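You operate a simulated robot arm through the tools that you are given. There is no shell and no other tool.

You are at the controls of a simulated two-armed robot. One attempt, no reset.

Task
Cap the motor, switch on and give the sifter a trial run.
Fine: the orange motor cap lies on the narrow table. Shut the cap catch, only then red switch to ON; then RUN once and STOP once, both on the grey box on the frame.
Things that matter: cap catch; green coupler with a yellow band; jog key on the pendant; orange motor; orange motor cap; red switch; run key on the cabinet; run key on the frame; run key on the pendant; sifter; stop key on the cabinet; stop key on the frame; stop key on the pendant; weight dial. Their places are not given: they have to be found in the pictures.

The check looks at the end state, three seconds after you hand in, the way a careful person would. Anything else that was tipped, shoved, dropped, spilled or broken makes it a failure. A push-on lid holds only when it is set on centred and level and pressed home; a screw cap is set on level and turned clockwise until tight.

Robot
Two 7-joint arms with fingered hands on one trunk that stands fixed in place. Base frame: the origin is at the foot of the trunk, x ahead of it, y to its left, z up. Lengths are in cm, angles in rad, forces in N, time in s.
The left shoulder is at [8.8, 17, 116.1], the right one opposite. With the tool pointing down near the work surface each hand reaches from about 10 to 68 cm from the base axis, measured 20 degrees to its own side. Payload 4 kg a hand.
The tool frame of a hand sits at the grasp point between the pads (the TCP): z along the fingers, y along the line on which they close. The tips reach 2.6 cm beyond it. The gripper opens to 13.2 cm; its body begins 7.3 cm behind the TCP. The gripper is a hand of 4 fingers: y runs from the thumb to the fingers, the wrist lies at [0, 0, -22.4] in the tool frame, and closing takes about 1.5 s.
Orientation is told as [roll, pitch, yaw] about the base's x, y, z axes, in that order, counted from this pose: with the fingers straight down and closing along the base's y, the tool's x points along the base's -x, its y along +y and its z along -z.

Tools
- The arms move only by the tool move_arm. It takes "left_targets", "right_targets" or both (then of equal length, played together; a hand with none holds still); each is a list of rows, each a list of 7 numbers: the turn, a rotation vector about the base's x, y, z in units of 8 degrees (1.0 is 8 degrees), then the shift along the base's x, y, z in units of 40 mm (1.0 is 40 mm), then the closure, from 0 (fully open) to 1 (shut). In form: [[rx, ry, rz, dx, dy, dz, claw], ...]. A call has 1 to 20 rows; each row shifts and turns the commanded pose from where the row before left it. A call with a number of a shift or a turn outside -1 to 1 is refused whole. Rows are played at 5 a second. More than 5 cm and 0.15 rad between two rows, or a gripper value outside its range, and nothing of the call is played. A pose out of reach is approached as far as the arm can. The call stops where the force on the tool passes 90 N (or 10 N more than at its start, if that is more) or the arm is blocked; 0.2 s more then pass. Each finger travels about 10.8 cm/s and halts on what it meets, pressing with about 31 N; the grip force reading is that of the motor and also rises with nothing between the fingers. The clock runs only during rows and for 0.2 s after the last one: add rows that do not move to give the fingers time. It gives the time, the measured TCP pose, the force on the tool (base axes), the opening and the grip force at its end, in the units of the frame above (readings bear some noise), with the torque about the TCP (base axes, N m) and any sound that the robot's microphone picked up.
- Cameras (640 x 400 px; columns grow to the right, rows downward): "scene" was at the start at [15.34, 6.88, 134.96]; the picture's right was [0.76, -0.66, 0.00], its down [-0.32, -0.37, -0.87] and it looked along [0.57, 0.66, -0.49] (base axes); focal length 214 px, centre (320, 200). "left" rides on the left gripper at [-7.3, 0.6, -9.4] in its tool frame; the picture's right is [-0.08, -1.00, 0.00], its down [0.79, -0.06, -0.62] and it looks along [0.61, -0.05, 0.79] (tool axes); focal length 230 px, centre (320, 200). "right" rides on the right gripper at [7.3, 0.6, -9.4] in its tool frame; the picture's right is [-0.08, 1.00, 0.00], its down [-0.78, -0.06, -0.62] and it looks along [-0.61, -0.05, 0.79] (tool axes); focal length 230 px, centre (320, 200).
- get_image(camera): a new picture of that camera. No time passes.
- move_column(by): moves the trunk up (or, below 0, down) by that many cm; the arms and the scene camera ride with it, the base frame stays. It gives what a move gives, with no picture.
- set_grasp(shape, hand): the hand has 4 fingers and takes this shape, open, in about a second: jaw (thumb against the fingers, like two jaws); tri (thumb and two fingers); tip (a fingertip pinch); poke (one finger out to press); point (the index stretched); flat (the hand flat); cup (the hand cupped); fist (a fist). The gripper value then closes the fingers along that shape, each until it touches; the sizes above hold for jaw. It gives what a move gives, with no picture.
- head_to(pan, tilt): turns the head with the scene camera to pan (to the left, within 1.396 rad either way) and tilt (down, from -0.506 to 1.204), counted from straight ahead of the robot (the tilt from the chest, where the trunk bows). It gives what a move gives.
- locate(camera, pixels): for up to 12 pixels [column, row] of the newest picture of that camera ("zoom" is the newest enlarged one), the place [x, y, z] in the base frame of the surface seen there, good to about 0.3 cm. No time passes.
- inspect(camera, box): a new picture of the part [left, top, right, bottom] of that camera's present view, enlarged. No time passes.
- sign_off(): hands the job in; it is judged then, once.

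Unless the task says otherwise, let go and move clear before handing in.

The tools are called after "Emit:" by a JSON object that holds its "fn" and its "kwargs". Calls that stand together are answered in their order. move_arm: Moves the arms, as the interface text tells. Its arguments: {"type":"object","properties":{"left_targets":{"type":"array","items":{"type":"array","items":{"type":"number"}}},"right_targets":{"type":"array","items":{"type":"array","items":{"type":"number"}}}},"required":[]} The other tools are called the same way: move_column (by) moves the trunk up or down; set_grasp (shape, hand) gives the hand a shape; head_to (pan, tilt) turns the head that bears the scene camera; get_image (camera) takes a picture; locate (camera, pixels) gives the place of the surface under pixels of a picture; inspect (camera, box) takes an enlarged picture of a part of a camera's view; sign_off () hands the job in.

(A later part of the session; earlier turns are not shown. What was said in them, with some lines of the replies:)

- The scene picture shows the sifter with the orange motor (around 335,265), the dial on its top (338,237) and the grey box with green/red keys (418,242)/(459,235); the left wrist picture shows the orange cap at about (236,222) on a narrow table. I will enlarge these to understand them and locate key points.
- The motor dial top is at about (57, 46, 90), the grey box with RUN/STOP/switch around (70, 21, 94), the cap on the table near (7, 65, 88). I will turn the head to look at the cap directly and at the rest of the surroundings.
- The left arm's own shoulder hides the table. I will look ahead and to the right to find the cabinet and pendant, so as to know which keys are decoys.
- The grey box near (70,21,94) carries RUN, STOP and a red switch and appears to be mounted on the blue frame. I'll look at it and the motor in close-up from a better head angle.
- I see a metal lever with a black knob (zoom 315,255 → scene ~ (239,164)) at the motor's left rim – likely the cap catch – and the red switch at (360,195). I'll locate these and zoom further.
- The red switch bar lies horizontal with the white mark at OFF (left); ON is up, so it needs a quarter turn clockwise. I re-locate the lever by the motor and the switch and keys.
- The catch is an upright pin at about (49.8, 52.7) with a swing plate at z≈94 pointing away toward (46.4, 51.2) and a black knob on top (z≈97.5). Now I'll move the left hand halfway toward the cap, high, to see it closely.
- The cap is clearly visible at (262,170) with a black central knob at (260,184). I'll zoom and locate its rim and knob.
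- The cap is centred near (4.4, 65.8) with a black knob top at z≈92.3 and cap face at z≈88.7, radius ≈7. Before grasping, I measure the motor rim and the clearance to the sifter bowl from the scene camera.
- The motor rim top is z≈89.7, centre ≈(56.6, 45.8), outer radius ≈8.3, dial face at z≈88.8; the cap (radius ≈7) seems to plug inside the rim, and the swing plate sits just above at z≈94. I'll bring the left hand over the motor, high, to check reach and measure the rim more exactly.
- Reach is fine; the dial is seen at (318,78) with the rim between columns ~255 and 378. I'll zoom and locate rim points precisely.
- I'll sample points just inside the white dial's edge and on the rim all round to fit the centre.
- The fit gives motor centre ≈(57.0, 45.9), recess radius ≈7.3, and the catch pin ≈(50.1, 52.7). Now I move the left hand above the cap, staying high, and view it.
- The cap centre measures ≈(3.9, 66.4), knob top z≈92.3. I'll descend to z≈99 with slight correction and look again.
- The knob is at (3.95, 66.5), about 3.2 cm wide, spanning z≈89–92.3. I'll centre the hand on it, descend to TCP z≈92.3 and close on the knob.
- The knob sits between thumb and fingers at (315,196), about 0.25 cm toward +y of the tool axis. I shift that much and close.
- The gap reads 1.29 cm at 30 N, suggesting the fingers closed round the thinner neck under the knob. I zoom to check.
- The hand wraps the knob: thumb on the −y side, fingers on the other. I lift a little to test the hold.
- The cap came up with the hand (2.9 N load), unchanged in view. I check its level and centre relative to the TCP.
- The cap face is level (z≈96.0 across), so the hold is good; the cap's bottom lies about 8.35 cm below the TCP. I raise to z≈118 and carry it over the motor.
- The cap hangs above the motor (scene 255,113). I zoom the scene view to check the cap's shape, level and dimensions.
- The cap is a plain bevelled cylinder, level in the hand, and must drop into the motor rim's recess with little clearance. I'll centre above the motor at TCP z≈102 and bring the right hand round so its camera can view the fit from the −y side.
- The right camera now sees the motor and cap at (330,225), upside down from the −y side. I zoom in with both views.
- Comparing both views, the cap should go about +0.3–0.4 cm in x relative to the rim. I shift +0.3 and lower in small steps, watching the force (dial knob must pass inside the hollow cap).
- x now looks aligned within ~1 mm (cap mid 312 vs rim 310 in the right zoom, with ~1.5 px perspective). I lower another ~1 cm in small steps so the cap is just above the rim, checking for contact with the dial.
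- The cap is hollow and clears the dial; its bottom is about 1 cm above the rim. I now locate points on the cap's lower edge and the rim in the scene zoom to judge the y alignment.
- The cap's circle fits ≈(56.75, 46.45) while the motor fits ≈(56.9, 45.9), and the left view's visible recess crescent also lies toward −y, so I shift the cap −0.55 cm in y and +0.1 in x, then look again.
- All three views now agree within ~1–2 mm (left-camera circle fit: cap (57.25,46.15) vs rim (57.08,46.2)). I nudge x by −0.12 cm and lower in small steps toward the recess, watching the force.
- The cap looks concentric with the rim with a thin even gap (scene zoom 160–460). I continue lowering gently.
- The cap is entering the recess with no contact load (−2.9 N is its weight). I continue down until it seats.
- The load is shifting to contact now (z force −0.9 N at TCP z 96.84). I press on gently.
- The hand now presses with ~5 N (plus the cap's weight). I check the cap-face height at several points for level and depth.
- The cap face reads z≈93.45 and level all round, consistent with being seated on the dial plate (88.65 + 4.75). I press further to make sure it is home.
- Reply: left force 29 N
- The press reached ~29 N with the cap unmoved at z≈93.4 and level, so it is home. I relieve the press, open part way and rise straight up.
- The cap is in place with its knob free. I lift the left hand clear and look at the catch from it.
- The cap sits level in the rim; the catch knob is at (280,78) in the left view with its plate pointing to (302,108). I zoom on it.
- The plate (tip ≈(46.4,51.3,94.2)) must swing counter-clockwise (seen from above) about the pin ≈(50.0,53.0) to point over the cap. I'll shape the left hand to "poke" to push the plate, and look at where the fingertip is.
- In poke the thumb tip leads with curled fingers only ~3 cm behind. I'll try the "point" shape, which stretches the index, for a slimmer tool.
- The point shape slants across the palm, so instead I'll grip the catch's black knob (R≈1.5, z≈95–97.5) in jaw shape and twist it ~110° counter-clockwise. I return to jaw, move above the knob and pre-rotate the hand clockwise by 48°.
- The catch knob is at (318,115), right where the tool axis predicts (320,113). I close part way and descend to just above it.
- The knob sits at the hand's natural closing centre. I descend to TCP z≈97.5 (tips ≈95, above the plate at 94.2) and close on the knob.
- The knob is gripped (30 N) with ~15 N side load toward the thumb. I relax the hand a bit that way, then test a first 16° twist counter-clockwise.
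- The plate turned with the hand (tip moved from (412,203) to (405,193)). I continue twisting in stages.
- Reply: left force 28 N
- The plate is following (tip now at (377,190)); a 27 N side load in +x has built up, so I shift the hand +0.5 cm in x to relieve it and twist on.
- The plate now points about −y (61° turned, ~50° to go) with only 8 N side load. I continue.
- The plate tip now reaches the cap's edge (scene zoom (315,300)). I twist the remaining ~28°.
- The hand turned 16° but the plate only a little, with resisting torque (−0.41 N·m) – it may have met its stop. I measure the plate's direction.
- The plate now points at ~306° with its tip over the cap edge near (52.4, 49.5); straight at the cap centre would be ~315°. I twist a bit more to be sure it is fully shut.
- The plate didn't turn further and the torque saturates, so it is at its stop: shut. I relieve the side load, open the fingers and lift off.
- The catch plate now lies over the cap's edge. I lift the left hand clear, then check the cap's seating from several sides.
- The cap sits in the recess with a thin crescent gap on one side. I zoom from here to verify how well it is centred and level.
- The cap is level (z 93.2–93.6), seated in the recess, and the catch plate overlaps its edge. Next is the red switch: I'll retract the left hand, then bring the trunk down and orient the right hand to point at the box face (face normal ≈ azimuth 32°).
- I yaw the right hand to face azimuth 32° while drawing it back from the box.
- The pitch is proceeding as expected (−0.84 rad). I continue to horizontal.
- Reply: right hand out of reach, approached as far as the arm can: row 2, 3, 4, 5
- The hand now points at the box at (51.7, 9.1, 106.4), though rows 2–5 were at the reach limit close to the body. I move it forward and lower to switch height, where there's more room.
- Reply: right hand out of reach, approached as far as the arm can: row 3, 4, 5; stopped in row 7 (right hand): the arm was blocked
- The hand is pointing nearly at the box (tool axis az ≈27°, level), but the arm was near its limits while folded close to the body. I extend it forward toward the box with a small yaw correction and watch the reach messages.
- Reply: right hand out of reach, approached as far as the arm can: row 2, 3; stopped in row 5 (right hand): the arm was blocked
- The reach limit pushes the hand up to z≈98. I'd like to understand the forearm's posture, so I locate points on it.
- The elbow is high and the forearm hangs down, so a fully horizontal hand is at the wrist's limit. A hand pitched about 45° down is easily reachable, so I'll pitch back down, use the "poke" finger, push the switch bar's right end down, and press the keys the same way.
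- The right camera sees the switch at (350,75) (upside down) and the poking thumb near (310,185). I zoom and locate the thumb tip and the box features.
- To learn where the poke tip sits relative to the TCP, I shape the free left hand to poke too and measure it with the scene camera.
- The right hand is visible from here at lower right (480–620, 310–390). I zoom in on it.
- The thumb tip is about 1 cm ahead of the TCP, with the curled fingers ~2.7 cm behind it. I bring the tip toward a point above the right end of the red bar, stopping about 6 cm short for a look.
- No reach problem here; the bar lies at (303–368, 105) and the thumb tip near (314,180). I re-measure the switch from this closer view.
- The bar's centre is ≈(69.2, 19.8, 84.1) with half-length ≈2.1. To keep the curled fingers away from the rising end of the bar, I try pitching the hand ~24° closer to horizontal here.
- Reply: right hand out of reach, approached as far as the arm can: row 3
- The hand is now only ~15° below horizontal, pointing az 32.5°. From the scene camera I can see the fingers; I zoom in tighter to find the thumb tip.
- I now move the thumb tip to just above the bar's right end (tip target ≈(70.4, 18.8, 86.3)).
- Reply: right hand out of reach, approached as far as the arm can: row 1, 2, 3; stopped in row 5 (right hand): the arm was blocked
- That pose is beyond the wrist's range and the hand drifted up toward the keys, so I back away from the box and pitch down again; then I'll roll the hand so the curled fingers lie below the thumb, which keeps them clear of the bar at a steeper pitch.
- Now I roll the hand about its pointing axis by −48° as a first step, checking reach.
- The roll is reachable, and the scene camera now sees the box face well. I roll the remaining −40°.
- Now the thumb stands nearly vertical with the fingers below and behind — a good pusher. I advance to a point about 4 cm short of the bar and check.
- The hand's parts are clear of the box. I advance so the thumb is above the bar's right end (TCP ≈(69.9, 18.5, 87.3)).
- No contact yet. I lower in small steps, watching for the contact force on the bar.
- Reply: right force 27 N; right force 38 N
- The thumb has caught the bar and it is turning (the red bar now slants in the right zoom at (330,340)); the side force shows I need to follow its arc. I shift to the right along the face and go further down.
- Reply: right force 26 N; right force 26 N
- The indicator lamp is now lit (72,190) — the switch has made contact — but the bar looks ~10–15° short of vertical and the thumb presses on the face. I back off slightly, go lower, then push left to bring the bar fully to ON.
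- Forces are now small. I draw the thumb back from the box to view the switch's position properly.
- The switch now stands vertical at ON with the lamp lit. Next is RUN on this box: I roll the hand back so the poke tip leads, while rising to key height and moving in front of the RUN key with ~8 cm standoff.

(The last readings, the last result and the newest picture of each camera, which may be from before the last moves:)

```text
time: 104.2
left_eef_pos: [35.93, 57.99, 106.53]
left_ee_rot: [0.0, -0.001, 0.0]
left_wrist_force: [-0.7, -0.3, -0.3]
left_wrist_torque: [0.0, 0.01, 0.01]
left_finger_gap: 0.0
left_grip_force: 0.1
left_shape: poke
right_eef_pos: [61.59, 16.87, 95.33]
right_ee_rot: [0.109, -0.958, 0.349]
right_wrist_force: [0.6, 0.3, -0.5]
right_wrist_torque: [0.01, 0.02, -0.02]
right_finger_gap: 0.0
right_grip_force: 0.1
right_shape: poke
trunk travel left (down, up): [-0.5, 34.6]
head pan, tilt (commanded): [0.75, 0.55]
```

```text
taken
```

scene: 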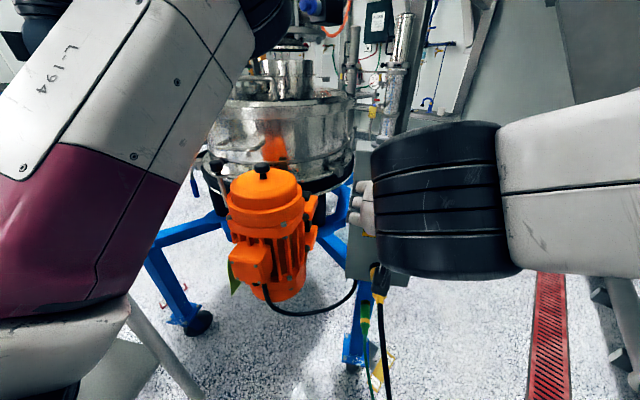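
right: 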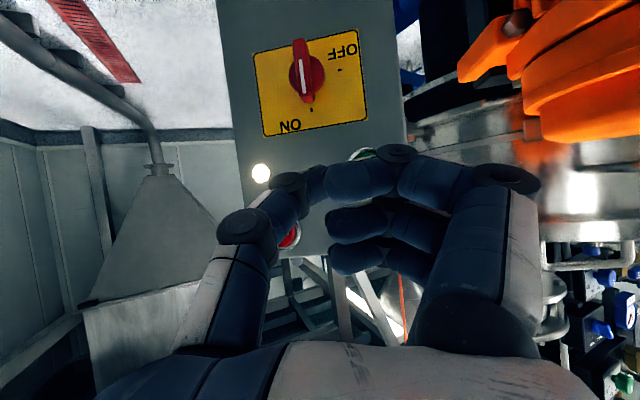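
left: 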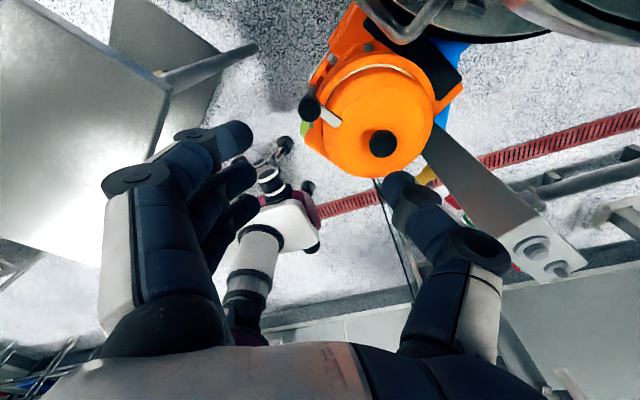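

The switch bar is at ON and the lamp is lit. I pitch the hand up ~18° so the thumb tip leads toward the face.

Emit:
{"fn": "move_arm", "kwargs": {"right_targets": [[0.536, -0.844, 0.3, 0, 0, 0, 0], [0.536, -0.844, 0.3, 0, 0, 0, 0], [0.134, -0.21, 0, 0, 0, 0, 0], [0, 0, 0, 0, 0, 0, 0], [0, 0, 0, 0, 0, 0, 0]]}}

Emit:
{"fn": "get_image", "kwargs": {"camera": "right"}}

Emit:
{"fn": "inspect", "kwargs": {"camera": "right", "box": [220, 110, 420, 270]}}

```text
time: 105.4
left_eef_pos: [35.94, 58.08, 106.62]
left_ee_rot: [0.0, 0.001, 0.0]
left_wrist_force: [-0.3, -0.3, -0.7]
left_wrist_torque: [0.04, 0.01, -0.03]
left_finger_gap: 0.02
left_grip_force: 0.2
left_shape: poke
right_eef_pos: [61.55, 16.83, 95.28]
right_ee_rot: [0.275, -1.261, 0.282]
right_wrist_force: [0.2, 0.7, -0.2]
right_wrist_torque: [-0.01, -0.01, 0.03]
right_finger_gap: 0.0
right_grip_force: 0.1
right_shape: poke
trunk travel left (down, up): [-0.5, 34.6]
head pan, tilt (commanded): [0.75, 0.55]
```

```text
taken
```

right: 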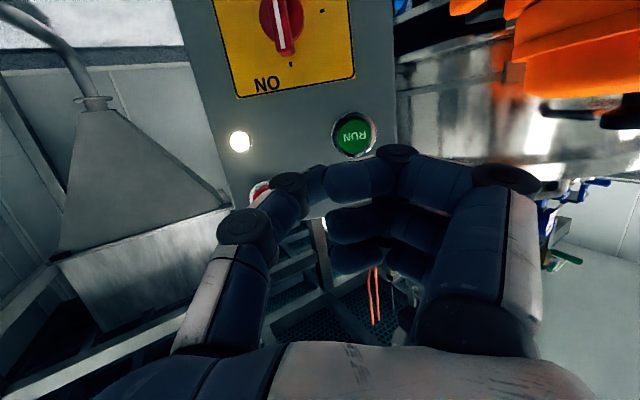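

```text
2.50 times, centred on (320, 190) of right
```

zoom: 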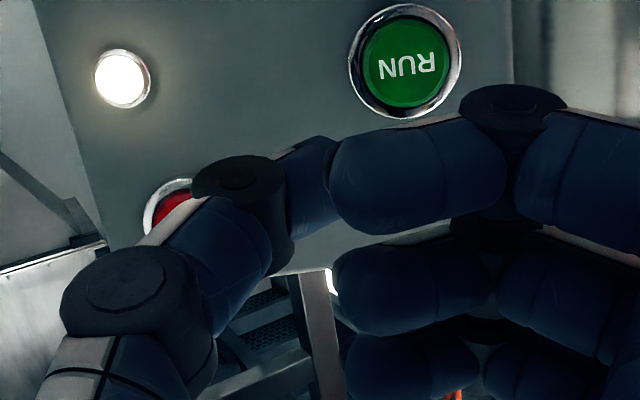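

Reach is fine (hand now 17° below horizontal, az 32.7°). I locate the RUN and STOP keys from this view.

Emit:
{"fn": "locate", "kwargs": {"camera": "zoom", "pixels": [[405, 62], [380, 62], [430, 62], [405, 35], [405, 90], [445, 90], [175, 205], [122, 78], [300, 60], [310, 180], [325, 160], [420, 170]]}}

Emit:
{"fn": "inspect", "kwargs": {"camera": "scene", "box": [330, 110, 480, 260]}}

```text
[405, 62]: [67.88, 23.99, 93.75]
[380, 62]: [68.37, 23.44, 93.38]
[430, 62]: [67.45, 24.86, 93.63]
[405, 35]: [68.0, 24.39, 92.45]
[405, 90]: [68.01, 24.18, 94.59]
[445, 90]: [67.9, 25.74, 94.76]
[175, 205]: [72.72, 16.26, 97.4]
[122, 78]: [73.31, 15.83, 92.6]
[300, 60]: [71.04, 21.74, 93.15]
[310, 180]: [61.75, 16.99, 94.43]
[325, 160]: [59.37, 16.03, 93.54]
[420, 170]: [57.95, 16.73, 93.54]
```

```text
2.67 times, centred on (405, 185) of scene
```

zoom: 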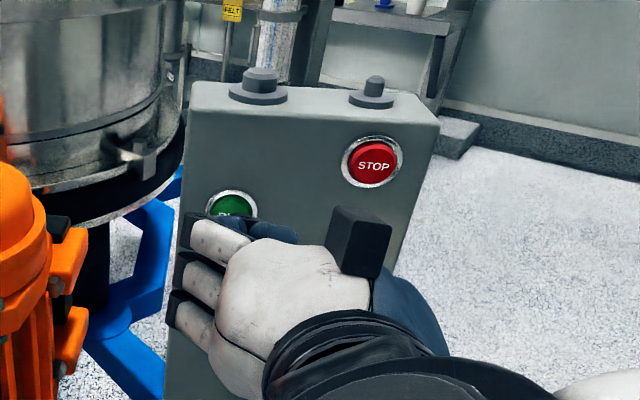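

RUN's centre is ≈(67.95, 24.3, 93.8). I move in front of it, leaving ~4 cm to go, and check the line-up.

Emit:
{"fn": "move_arm", "kwargs": {"right_targets": [[0, 0, 0, 0.31, 0.55, -0.14, 0], [0, 0, 0, 0.31, 0.55, -0.14, 0], [0, 0, 0, 0, 0, 0, 0], [0, 0, 0, 0, 0, 0, 0]]}}

Emit:
{"fn": "inspect", "kwargs": {"camera": "right", "box": [220, 110, 420, 270]}}

Emit:
{"fn": "inspect", "kwargs": {"camera": "scene", "box": [330, 110, 480, 260]}}

```text
time: 106.4
left_eef_pos: [35.99, 58.04, 106.52]
left_ee_rot: [-0.001, 0.001, -0.001]
left_wrist_force: [-0.8, 0.6, -0.6]
left_wrist_torque: [0.01, -0.01, -0.02]
left_finger_gap: 0.0
left_grip_force: 0.0
left_shape: poke
right_eef_pos: [63.99, 20.83, 94.05]
right_ee_rot: [0.274, -1.262, 0.284]
right_wrist_force: [0.8, 1.0, -0.1]
right_wrist_torque: [-0.01, -0.01, -0.03]
right_finger_gap: 0.0
right_grip_force: 0.1
right_shape: poke
trunk travel left (down, up): [-0.5, 34.6]
head pan, tilt (commanded): [0.75, 0.55]
```

```text
2.50 times, centred on (320, 190) of right
```

zoom: 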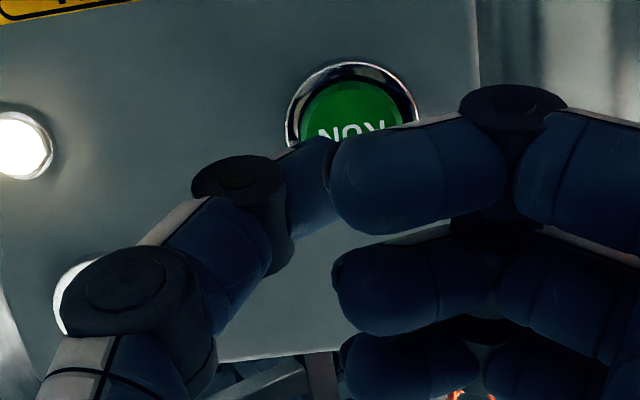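

```text
2.67 times, centred on (405, 185) of scene
```

zoom: 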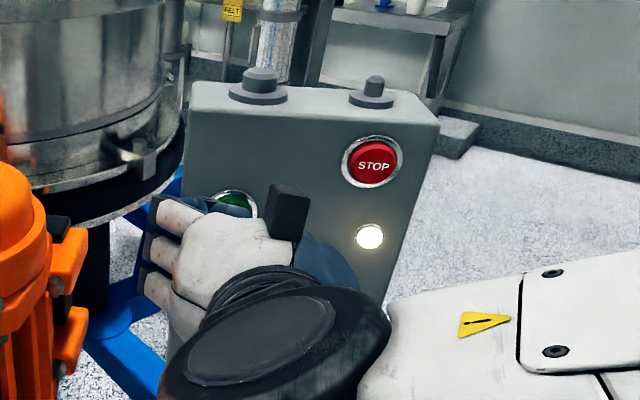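

The RUN key is slightly left of the tip's line; I shift ~0.4 cm left and advance 2.4 cm.

Emit:
{"fn": "move_arm", "kwargs": {"right_targets": [[0, 0, 0, -0.05, 0.09, 0, 0], [0, 0, 0, 0.25, 0.16, 0, 0], [0, 0, 0, 0.25, 0.16, 0, 0], [0, 0, 0, 0, 0, 0, 0]]}}

Emit:
{"fn": "inspect", "kwargs": {"camera": "right", "box": [220, 110, 420, 270]}}

Emit:
{"fn": "inspect", "kwargs": {"camera": "scene", "box": [350, 160, 430, 240]}}

```text
time: 107.4
left_eef_pos: [35.95, 58.04, 106.52]
left_ee_rot: [0.0, 0.001, 0.0]
left_wrist_force: [0.3, 0.1, 0.6]
left_wrist_torque: [-0.02, 0.0, -0.01]
left_finger_gap: 0.01
left_grip_force: 0.0
left_shape: poke
right_eef_pos: [65.94, 22.8, 94.15]
right_ee_rot: [0.274, -1.262, 0.283]
right_wrist_force: [0.2, -0.3, 0.7]
right_wrist_torque: [-0.03, 0.01, 0.03]
right_finger_gap: 0.0
right_grip_force: 0.0
right_shape: poke
trunk travel left (down, up): [-0.5, 34.6]
head pan, tilt (commanded): [0.75, 0.55]
```

```text
2.50 times, centred on (320, 190) of right
```

zoom: 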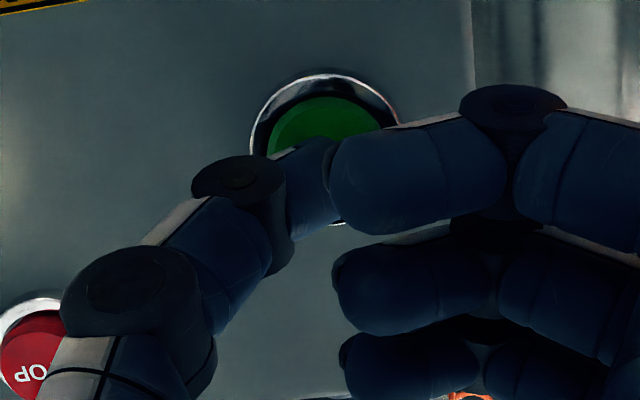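

```text
5.00 times, centred on (390, 200) of scene
```

zoom: 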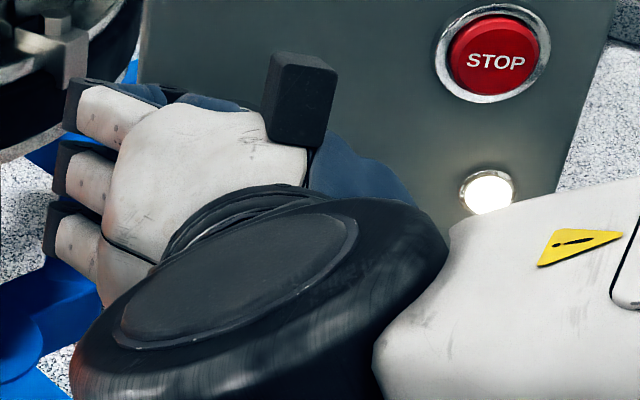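

Aligned well (bezel centred at zoom column 325). I creep forward until the key is pressed, watching force and sound.

Emit:
{"fn": "move_arm", "kwargs": {"right_targets": [[0, 0, 0, 0.063, 0.04, 0, 0], [0, 0, 0, 0.063, 0.04, 0, 0], [0, 0, 0, 0, 0, 0, 0]]}}

Emit:
{"fn": "inspect", "kwargs": {"camera": "right", "box": [220, 110, 420, 270]}}

```text
time: 108.2
left_eef_pos: [35.95, 57.89, 106.64]
left_ee_rot: [0.002, -0.002, -0.001]
left_wrist_force: [-0.5, -0.3, -0.7]
left_wrist_torque: [-0.02, 0.0, -0.03]
left_finger_gap: 0.01
left_grip_force: 0.0
left_shape: poke
right_eef_pos: [66.35, 23.02, 94.32]
right_ee_rot: [0.274, -1.262, 0.285]
right_wrist_force: [-14.4, -11.0, -4.9]
right_wrist_torque: [-0.06, 0.09, -0.03]
right_finger_gap: 0.0
right_grip_force: 0.1
right_shape: poke
trunk travel left (down, up): [-0.5, 34.6]
head pan, tilt (commanded): [0.75, 0.55]
heard: click
```

```text
2.50 times, centred on (320, 190) of right
```

zoom: 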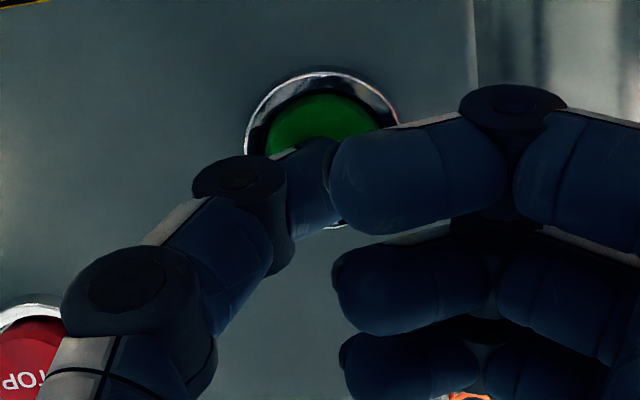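

A click was heard with ~18 N on the key: RUN is pressed. I draw straight back to release it and check that the machine runs.

Emit:
{"fn": "move_arm", "kwargs": {"right_targets": [[0, 0, 0, -0.4, -0.25, 0, 0], [0, 0, 0, -0.6, -0.38, 0, 0], [0, 0, 0, 0, 0, 0, 0], [0, 0, 0, 0, 0, 0, 0]]}}

Emit:
{"fn": "get_image", "kwargs": {"camera": "scene"}}

Emit:
{"fn": "get_image", "kwargs": {"camera": "right"}}

```text
time: 109.2
left_eef_pos: [35.88, 58.05, 106.63]
left_ee_rot: [0.0, -0.001, 0.001]
left_wrist_force: [-0.2, -0.7, 1.2]
left_wrist_torque: [0.03, 0.03, -0.03]
left_finger_gap: 0.0
left_grip_force: 0.1
left_shape: poke
right_eef_pos: [62.48, 20.73, 94.17]
right_ee_rot: [0.275, -1.265, 0.282]
right_wrist_force: [-0.1, -0.5, -0.3]
right_wrist_torque: [-0.02, 0.04, 0.01]
right_finger_gap: 0.0
right_grip_force: 0.1
right_shape: poke
trunk travel left (down, up): [-0.5, 34.6]
head pan, tilt (commanded): [0.75, 0.55]
```

```text
taken
```

scene: 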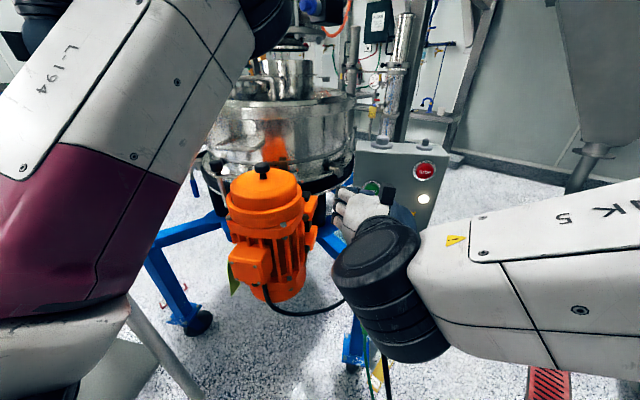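

```text
taken
```

right: 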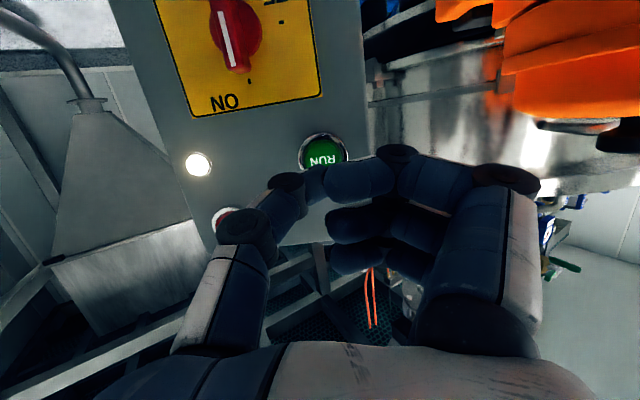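

I wait a second to listen and compare views for signs the sifter runs.

Emit:
{"fn": "inspect", "kwargs": {"camera": "scene", "box": [200, 130, 320, 250]}}

Emit:
{"fn": "move_arm", "kwargs": {"right_targets": [[0, 0, 0, 0, 0, 0, 0], [0, 0, 0, 0, 0, 0, 0], [0, 0, 0, 0, 0, 0, 0]]}}

Emit:
{"fn": "inspect", "kwargs": {"camera": "scene", "box": [200, 130, 320, 250]}}

```text
3.33 times, centred on (260, 190) of scene
```

zoom: 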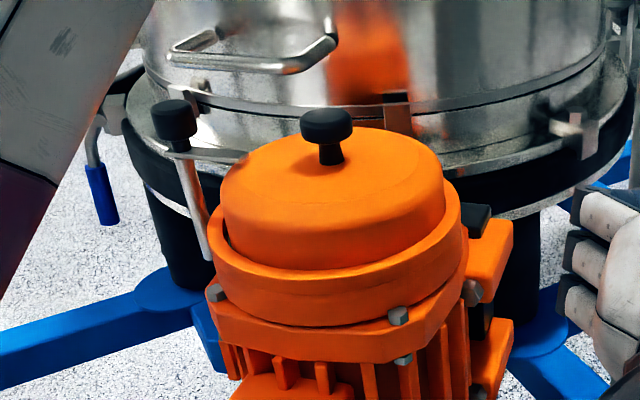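

```text
time: 110.0
left_eef_pos: [36.03, 58.08, 106.63]
left_ee_rot: [0.0, 0.001, 0.0]
left_wrist_force: [0.2, -0.2, -0.6]
left_wrist_torque: [0.0, -0.01, 0.0]
left_finger_gap: 0.0
left_grip_force: 0.0
left_shape: poke
right_eef_pos: [62.47, 20.71, 94.21]
right_ee_rot: [0.274, -1.262, 0.283]
right_wrist_force: [0.5, 0.8, 0.0]
right_wrist_torque: [0.0, -0.03, 0.01]
right_finger_gap: 0.0
right_grip_force: 0.1
right_shape: poke
trunk travel left (down, up): [-0.5, 34.6]
head pan, tilt (commanded): [0.75, 0.55]
```

```text
3.33 times, centred on (260, 190) of scene
```

zoom: 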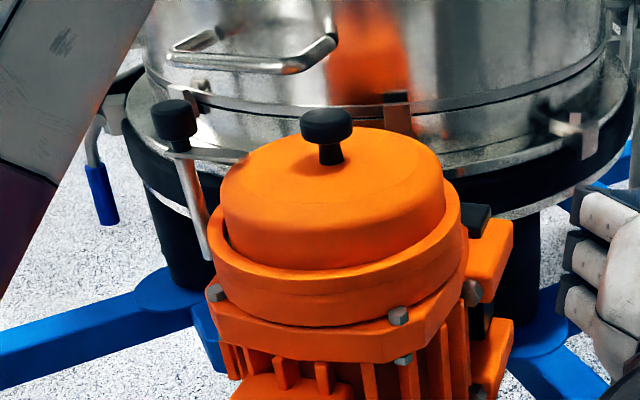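

The picture is unchanged and the click confirms the key press; I won't press RUN again. Now I move laterally in front of STOP with ~5 cm standoff.

Emit:
{"fn": "move_arm", "kwargs": {"right_targets": [[0, 0, 0, 0.44, -0.65, 0.39, 0], [0, 0, 0, 0.44, -0.65, 0.39, 0], [0, 0, 0, 0.43, -0.64, 0.39, 0], [0, 0, 0, 0, 0, 0, 0], [0, 0, 0, 0, 0, 0, 0]]}}

Emit:
{"fn": "get_image", "kwargs": {"camera": "right"}}

Emit:
{"fn": "inspect", "kwargs": {"camera": "right", "box": [220, 110, 420, 270]}}

```text
time: 111.2
left_eef_pos: [35.99, 58.04, 106.63]
left_ee_rot: [0.0, 0.001, 0.0]
left_wrist_force: [-0.2, 0.3, 0.1]
left_wrist_torque: [-0.05, 0.0, 0.05]
left_finger_gap: 0.0
left_grip_force: 0.0
left_shape: poke
right_eef_pos: [67.7, 13.09, 98.97]
right_ee_rot: [0.274, -1.263, 0.285]
right_wrist_force: [-0.3, 0.0, 0.3]
right_wrist_torque: [-0.02, -0.02, -0.01]
right_finger_gap: 0.0
right_grip_force: 0.0
right_shape: poke
trunk travel left (down, up): [-0.5, 34.6]
head pan, tilt (commanded): [0.75, 0.55]
```

```text
taken
```

right: 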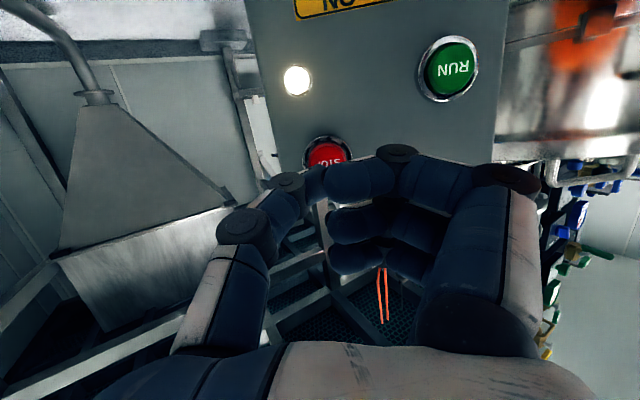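

```text
2.50 times, centred on (320, 190) of right
```

zoom: 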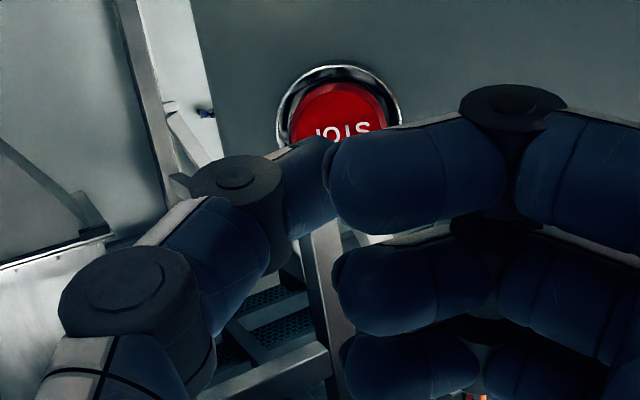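

Emit:
{"fn": "locate", "kwargs": {"camera": "zoom", "pixels": [[340, 115], [340, 90], [310, 115], [370, 115], [325, 130], [295, 110], [385, 105], [340, 70]]}}

Emit:
{"fn": "inspect", "kwargs": {"camera": "scene", "box": [380, 140, 460, 220]}}

Emit:
{"fn": "locate", "kwargs": {"camera": "zoom", "pixels": [[320, 200], [355, 165], [355, 140], [330, 165], [385, 165], [355, 190], [345, 290]]}}

```text
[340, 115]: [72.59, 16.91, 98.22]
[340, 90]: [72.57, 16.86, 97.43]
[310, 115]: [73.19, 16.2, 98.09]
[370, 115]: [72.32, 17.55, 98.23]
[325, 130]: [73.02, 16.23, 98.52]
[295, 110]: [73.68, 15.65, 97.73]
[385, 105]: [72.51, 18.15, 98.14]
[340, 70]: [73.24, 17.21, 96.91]
```

```text
5.00 times, centred on (420, 180) of scene
```

zoom: 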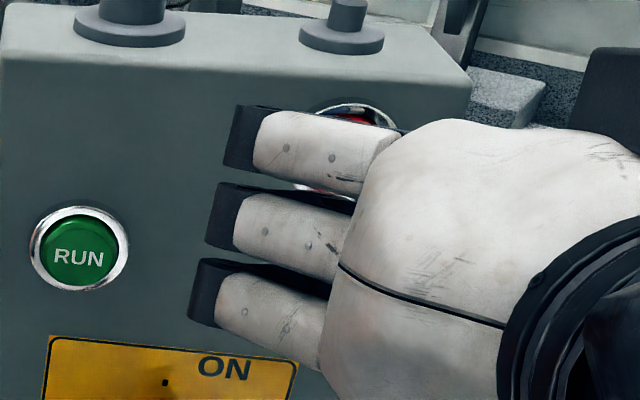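

```text
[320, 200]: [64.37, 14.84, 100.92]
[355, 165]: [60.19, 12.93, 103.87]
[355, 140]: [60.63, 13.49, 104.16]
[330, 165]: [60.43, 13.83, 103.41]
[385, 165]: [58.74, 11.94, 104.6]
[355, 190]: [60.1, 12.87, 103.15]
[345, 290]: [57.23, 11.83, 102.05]
```

STOP's centre is ≈(72.65, 16.75, 98.65); using the same tip offset that worked on RUN, I advance 3.1 cm, leaving about 1 cm.

Emit:
{"fn": "move_arm", "kwargs": {"right_targets": [[0, 0, 0, 0.31, 0.23, 0.025, 0], [0, 0, 0, 0.31, 0.23, 0.025, 0], [0, 0, 0, 0, 0, 0, 0], [0, 0, 0, 0, 0, 0, 0]]}}

Emit:
{"fn": "inspect", "kwargs": {"camera": "right", "box": [220, 110, 420, 270]}}

```text
time: 112.2
left_eef_pos: [35.97, 57.98, 106.41]
left_ee_rot: [-0.002, -0.001, 0.0]
left_wrist_force: [-0.4, 0.3, -0.3]
left_wrist_torque: [-0.01, 0.0, 0.04]
left_finger_gap: 0.0
left_grip_force: 0.0
left_shape: poke
right_eef_pos: [69.95, 14.8, 99.11]
right_ee_rot: [0.275, -1.262, 0.282]
right_wrist_force: [0.1, -0.7, 0.2]
right_wrist_torque: [0.04, 0.01, -0.01]
right_finger_gap: 0.01
right_grip_force: 0.0
right_shape: poke
trunk travel left (down, up): [-0.5, 34.6]
head pan, tilt (commanded): [0.75, 0.55]
```

```text
2.50 times, centred on (320, 190) of right
```

zoom: 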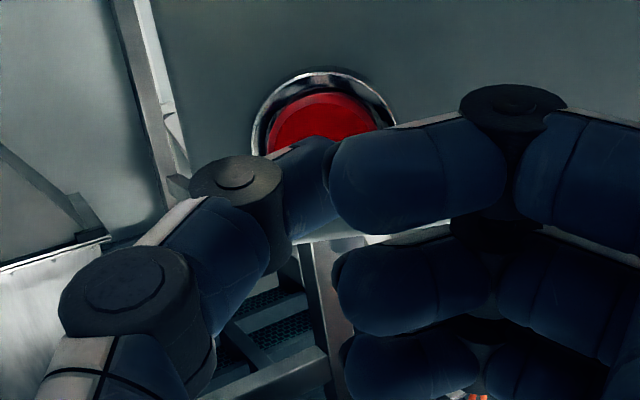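

The STOP bezel is centred at zoom column ~325 just as RUN was before its press. I creep forward to press it.

Emit:
{"fn": "move_arm", "kwargs": {"right_targets": [[0, 0, 0, 0.063, 0.04, 0, 0], [0, 0, 0, 0.063, 0.04, 0, 0], [0, 0, 0, 0, 0, 0, 0]]}}

```text
time: 113.0
left_eef_pos: [35.99, 58.06, 106.6]
left_ee_rot: [0.001, -0.001, -0.001]
left_wrist_force: [-0.3, -0.4, -0.2]
left_wrist_torque: [0.02, 0.03, -0.02]
left_finger_gap: 0.01
left_grip_force: 0.0
left_shape: poke
right_eef_pos: [70.59, 15.14, 99.09]
right_ee_rot: [0.274, -1.263, 0.282]
right_wrist_force: [-0.5, 0.1, 0.8]
right_wrist_torque: [0.01, 0.02, 0.01]
right_finger_gap: 0.0
right_grip_force: 0.0
right_shape: poke
trunk travel left (down, up): [-0.5, 34.6]
head pan, tilt (commanded): [0.75, 0.55]
```

No contact yet (TCP depth 67.7 vs 68.3 at the RUN press). I creep on.

Emit:
{"fn": "move_arm", "kwargs": {"right_targets": [[0, 0, 0, 0.05, 0.032, 0, 0], [0, 0, 0, 0.05, 0.032, 0, 0], [0, 0, 0, 0, 0, 0, 0]]}}

```text
time: 113.8
left_eef_pos: [36.0, 57.92, 106.58]
left_ee_rot: [-0.001, 0.001, 0.001]
left_wrist_force: [-1.1, 0.5, -0.8]
left_wrist_torque: [0.01, 0.0, 0.0]
left_finger_gap: 0.01
left_grip_force: 0.1
left_shape: poke
right_eef_pos: [70.97, 15.29, 99.12]
right_ee_rot: [0.276, -1.261, 0.282]
right_wrist_force: [-5.5, -3.0, 0.0]
right_wrist_torque: [0.0, 0.02, 0.01]
right_finger_gap: 0.0
right_grip_force: 0.1
right_shape: poke
trunk travel left (down, up): [-0.5, 34.6]
head pan, tilt (commanded): [0.75, 0.55]
heard: click
```

A click was heard with ~6 N on STOP: pressed once. I draw straight back and away.

Emit:
{"fn": "move_arm", "kwargs": {"right_targets": [[0, 0, 0, -0.4, -0.25, 0, 0], [0, 0, 0, -0.6, -0.4, 0, 0], [0, 0, 0, -0.6, -0.5, 0, 0], [0, 0, 0, -0.6, -0.6, 0, 0], [0, 0, 0, -0.5, -0.7, 0, 0], [0, 0, 0, 0, -0.7, 0, 0], [0, 0, 0, 0, 0, 0, 0]]}}

Emit:
{"fn": "get_image", "kwargs": {"camera": "scene"}}

Emit:
{"fn": "inspect", "kwargs": {"camera": "scene", "box": [330, 120, 470, 280]}}

Emit:
{"fn": "inspect", "kwargs": {"camera": "scene", "box": [200, 140, 320, 240]}}

```text
time: 115.4
left_eef_pos: [35.97, 58.02, 106.63]
left_ee_rot: [0.0, 0.0, -0.001]
left_wrist_force: [0.6, 0.8, 0.1]
left_wrist_torque: [0.01, -0.02, 0.01]
left_finger_gap: 0.0
left_grip_force: 0.1
left_shape: poke
right_eef_pos: [60.4, 2.71, 99.22]
right_ee_rot: [0.275, -1.265, 0.283]
right_wrist_force: [0.4, -0.6, 0.6]
right_wrist_torque: [-0.02, -0.03, 0.0]
right_finger_gap: 0.02
right_grip_force: 0.0
right_shape: poke
trunk travel left (down, up): [-0.5, 34.6]
head pan, tilt (commanded): [0.75, 0.55]
```

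```text
taken
```

scene: 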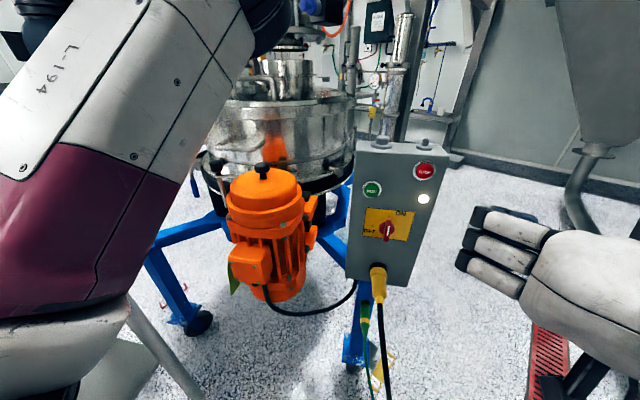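

```text
2.50 times, centred on (400, 200) of scene
```

zoom: 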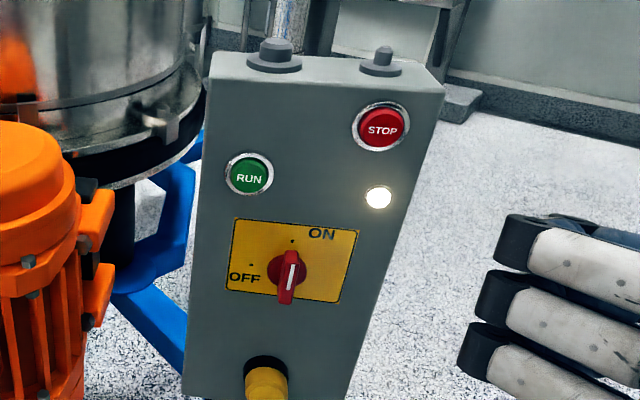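

```text
4.00 times, centred on (260, 190) of scene
```

zoom: 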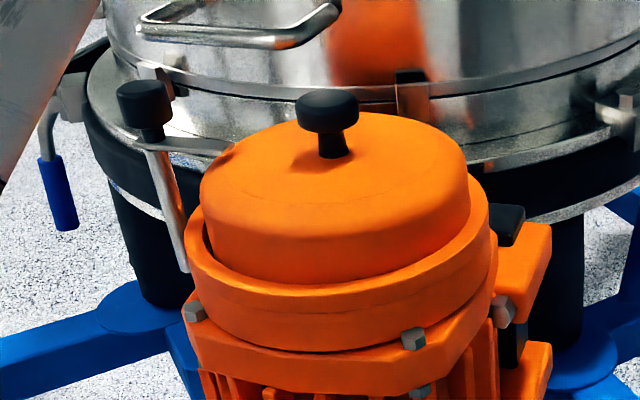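

Switch at ON with lamp lit, RUN and STOP each pressed once, cap level and catch plate over its edge. I check that the table and surroundings were not disturbed by the lowered left arm.

Emit:
{"fn": "get_image", "kwargs": {"camera": "left"}}

Emit:
{"fn": "locate", "kwargs": {"camera": "left", "pixels": [[300, 260], [350, 200], [250, 200], [200, 180], [320, 320]]}}

Emit:
{"fn": "head_to", "kwargs": {"pan": 1.35, "tilt": 0.9}}

Emit:
{"fn": "get_image", "kwargs": {"camera": "scene"}}

```text
taken
```

left: 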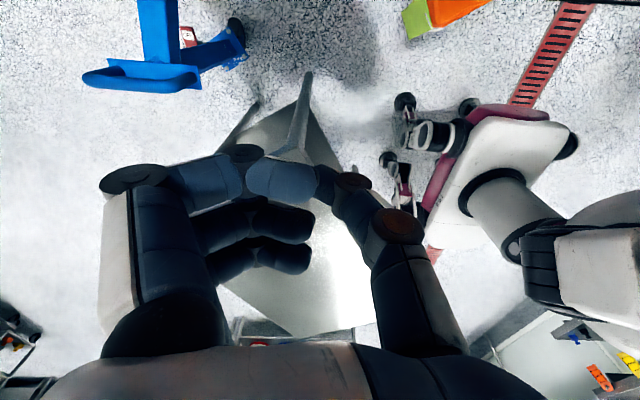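

```text
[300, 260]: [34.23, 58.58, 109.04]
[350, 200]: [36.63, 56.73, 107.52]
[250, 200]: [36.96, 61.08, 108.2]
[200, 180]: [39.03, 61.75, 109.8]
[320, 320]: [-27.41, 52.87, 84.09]
```

```text
time: 116.4
left_eef_pos: [36.09, 58.0, 106.59]
left_ee_rot: [-0.001, 0.0, 0.0]
left_wrist_force: [-0.4, -0.5, -0.5]
left_wrist_torque: [0.0, -0.01, -0.03]
left_finger_gap: 0.03
left_grip_force: 0.0
left_shape: poke
right_eef_pos: [60.47, 2.72, 99.31]
right_ee_rot: [0.273, -1.262, 0.282]
right_wrist_force: [0.0, -0.6, 0.2]
right_wrist_torque: [0.03, -0.04, -0.02]
right_finger_gap: 0.0
right_grip_force: 0.2
right_shape: poke
trunk travel left (down, up): [-0.5, 34.6]
head pan, tilt (commanded): [1.349, 0.901]
```

```text
taken
```

scene: 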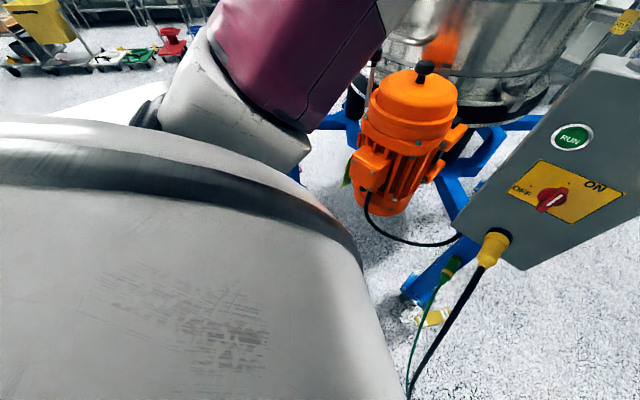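

The table is still in place (z 84.1). I check how close the left elbow is to the table before raising the trunk back.

Emit:
{"fn": "locate", "kwargs": {"camera": "scene", "pixels": [[230, 160], [300, 150], [160, 110], [110, 110], [90, 100], [150, 120], [250, 60], [200, 100]]}}

Emit:
{"fn": "inspect", "kwargs": {"camera": "scene", "box": [40, 40, 340, 240]}}

```text
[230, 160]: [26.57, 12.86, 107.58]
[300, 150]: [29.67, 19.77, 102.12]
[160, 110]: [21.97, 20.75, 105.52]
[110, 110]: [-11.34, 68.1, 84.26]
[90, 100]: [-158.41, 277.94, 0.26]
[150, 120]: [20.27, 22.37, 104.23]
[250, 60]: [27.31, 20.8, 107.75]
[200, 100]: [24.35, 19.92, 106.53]
```

```text
2.00 times, centred on (190, 140) of scene
```

zoom: 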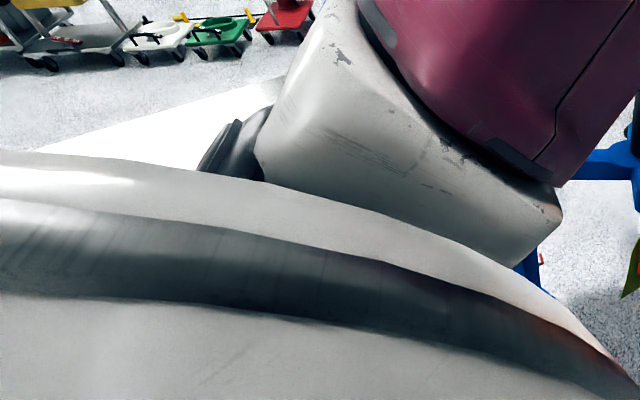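

Everything reads as it should: the left arm is well above the table (z > 100 vs 84), the cap is seated and level with the catch plate over it, the switch is at ON with the lamp lit, and RUN and STOP each clicked once; both hands are clear. I hand the job in.

Emit:
{"fn": "sign_off", "kwargs": {}}

```text
The job is handed in.
```

I capped the motor, shut the catch, turned the red switch to ON, then pressed RUN once and STOP once on the grey box on the frame. The job is handed in. I never saw or heard the sifter itself run.

- **Cap:** It sits level inside the motor rim. It did not move when I pressed it down with about 29 N. There is a gap of about 0.5 cm between cap and rim on one side.
- **Catch:** I twisted the knob until the plate stopped turning. The plate lies over the edge of the cap. This was done before the switch was touched.
- **Switch:** The bar stands vertical at ON, and the indicator lamp on the box came on as it turned.
- **RUN and STOP:** The microphone picked up one click for each key. After RUN I saw no movement in the pictures and heard no motor sound. The only signs that the trial run took place are those clicks and the lit lamp.

Both hands are empty and clear of the machine. I used no other keys, did not touch the green coupler, and saw no sign that the table had moved. The trunk is still lowered by about 17 cm.
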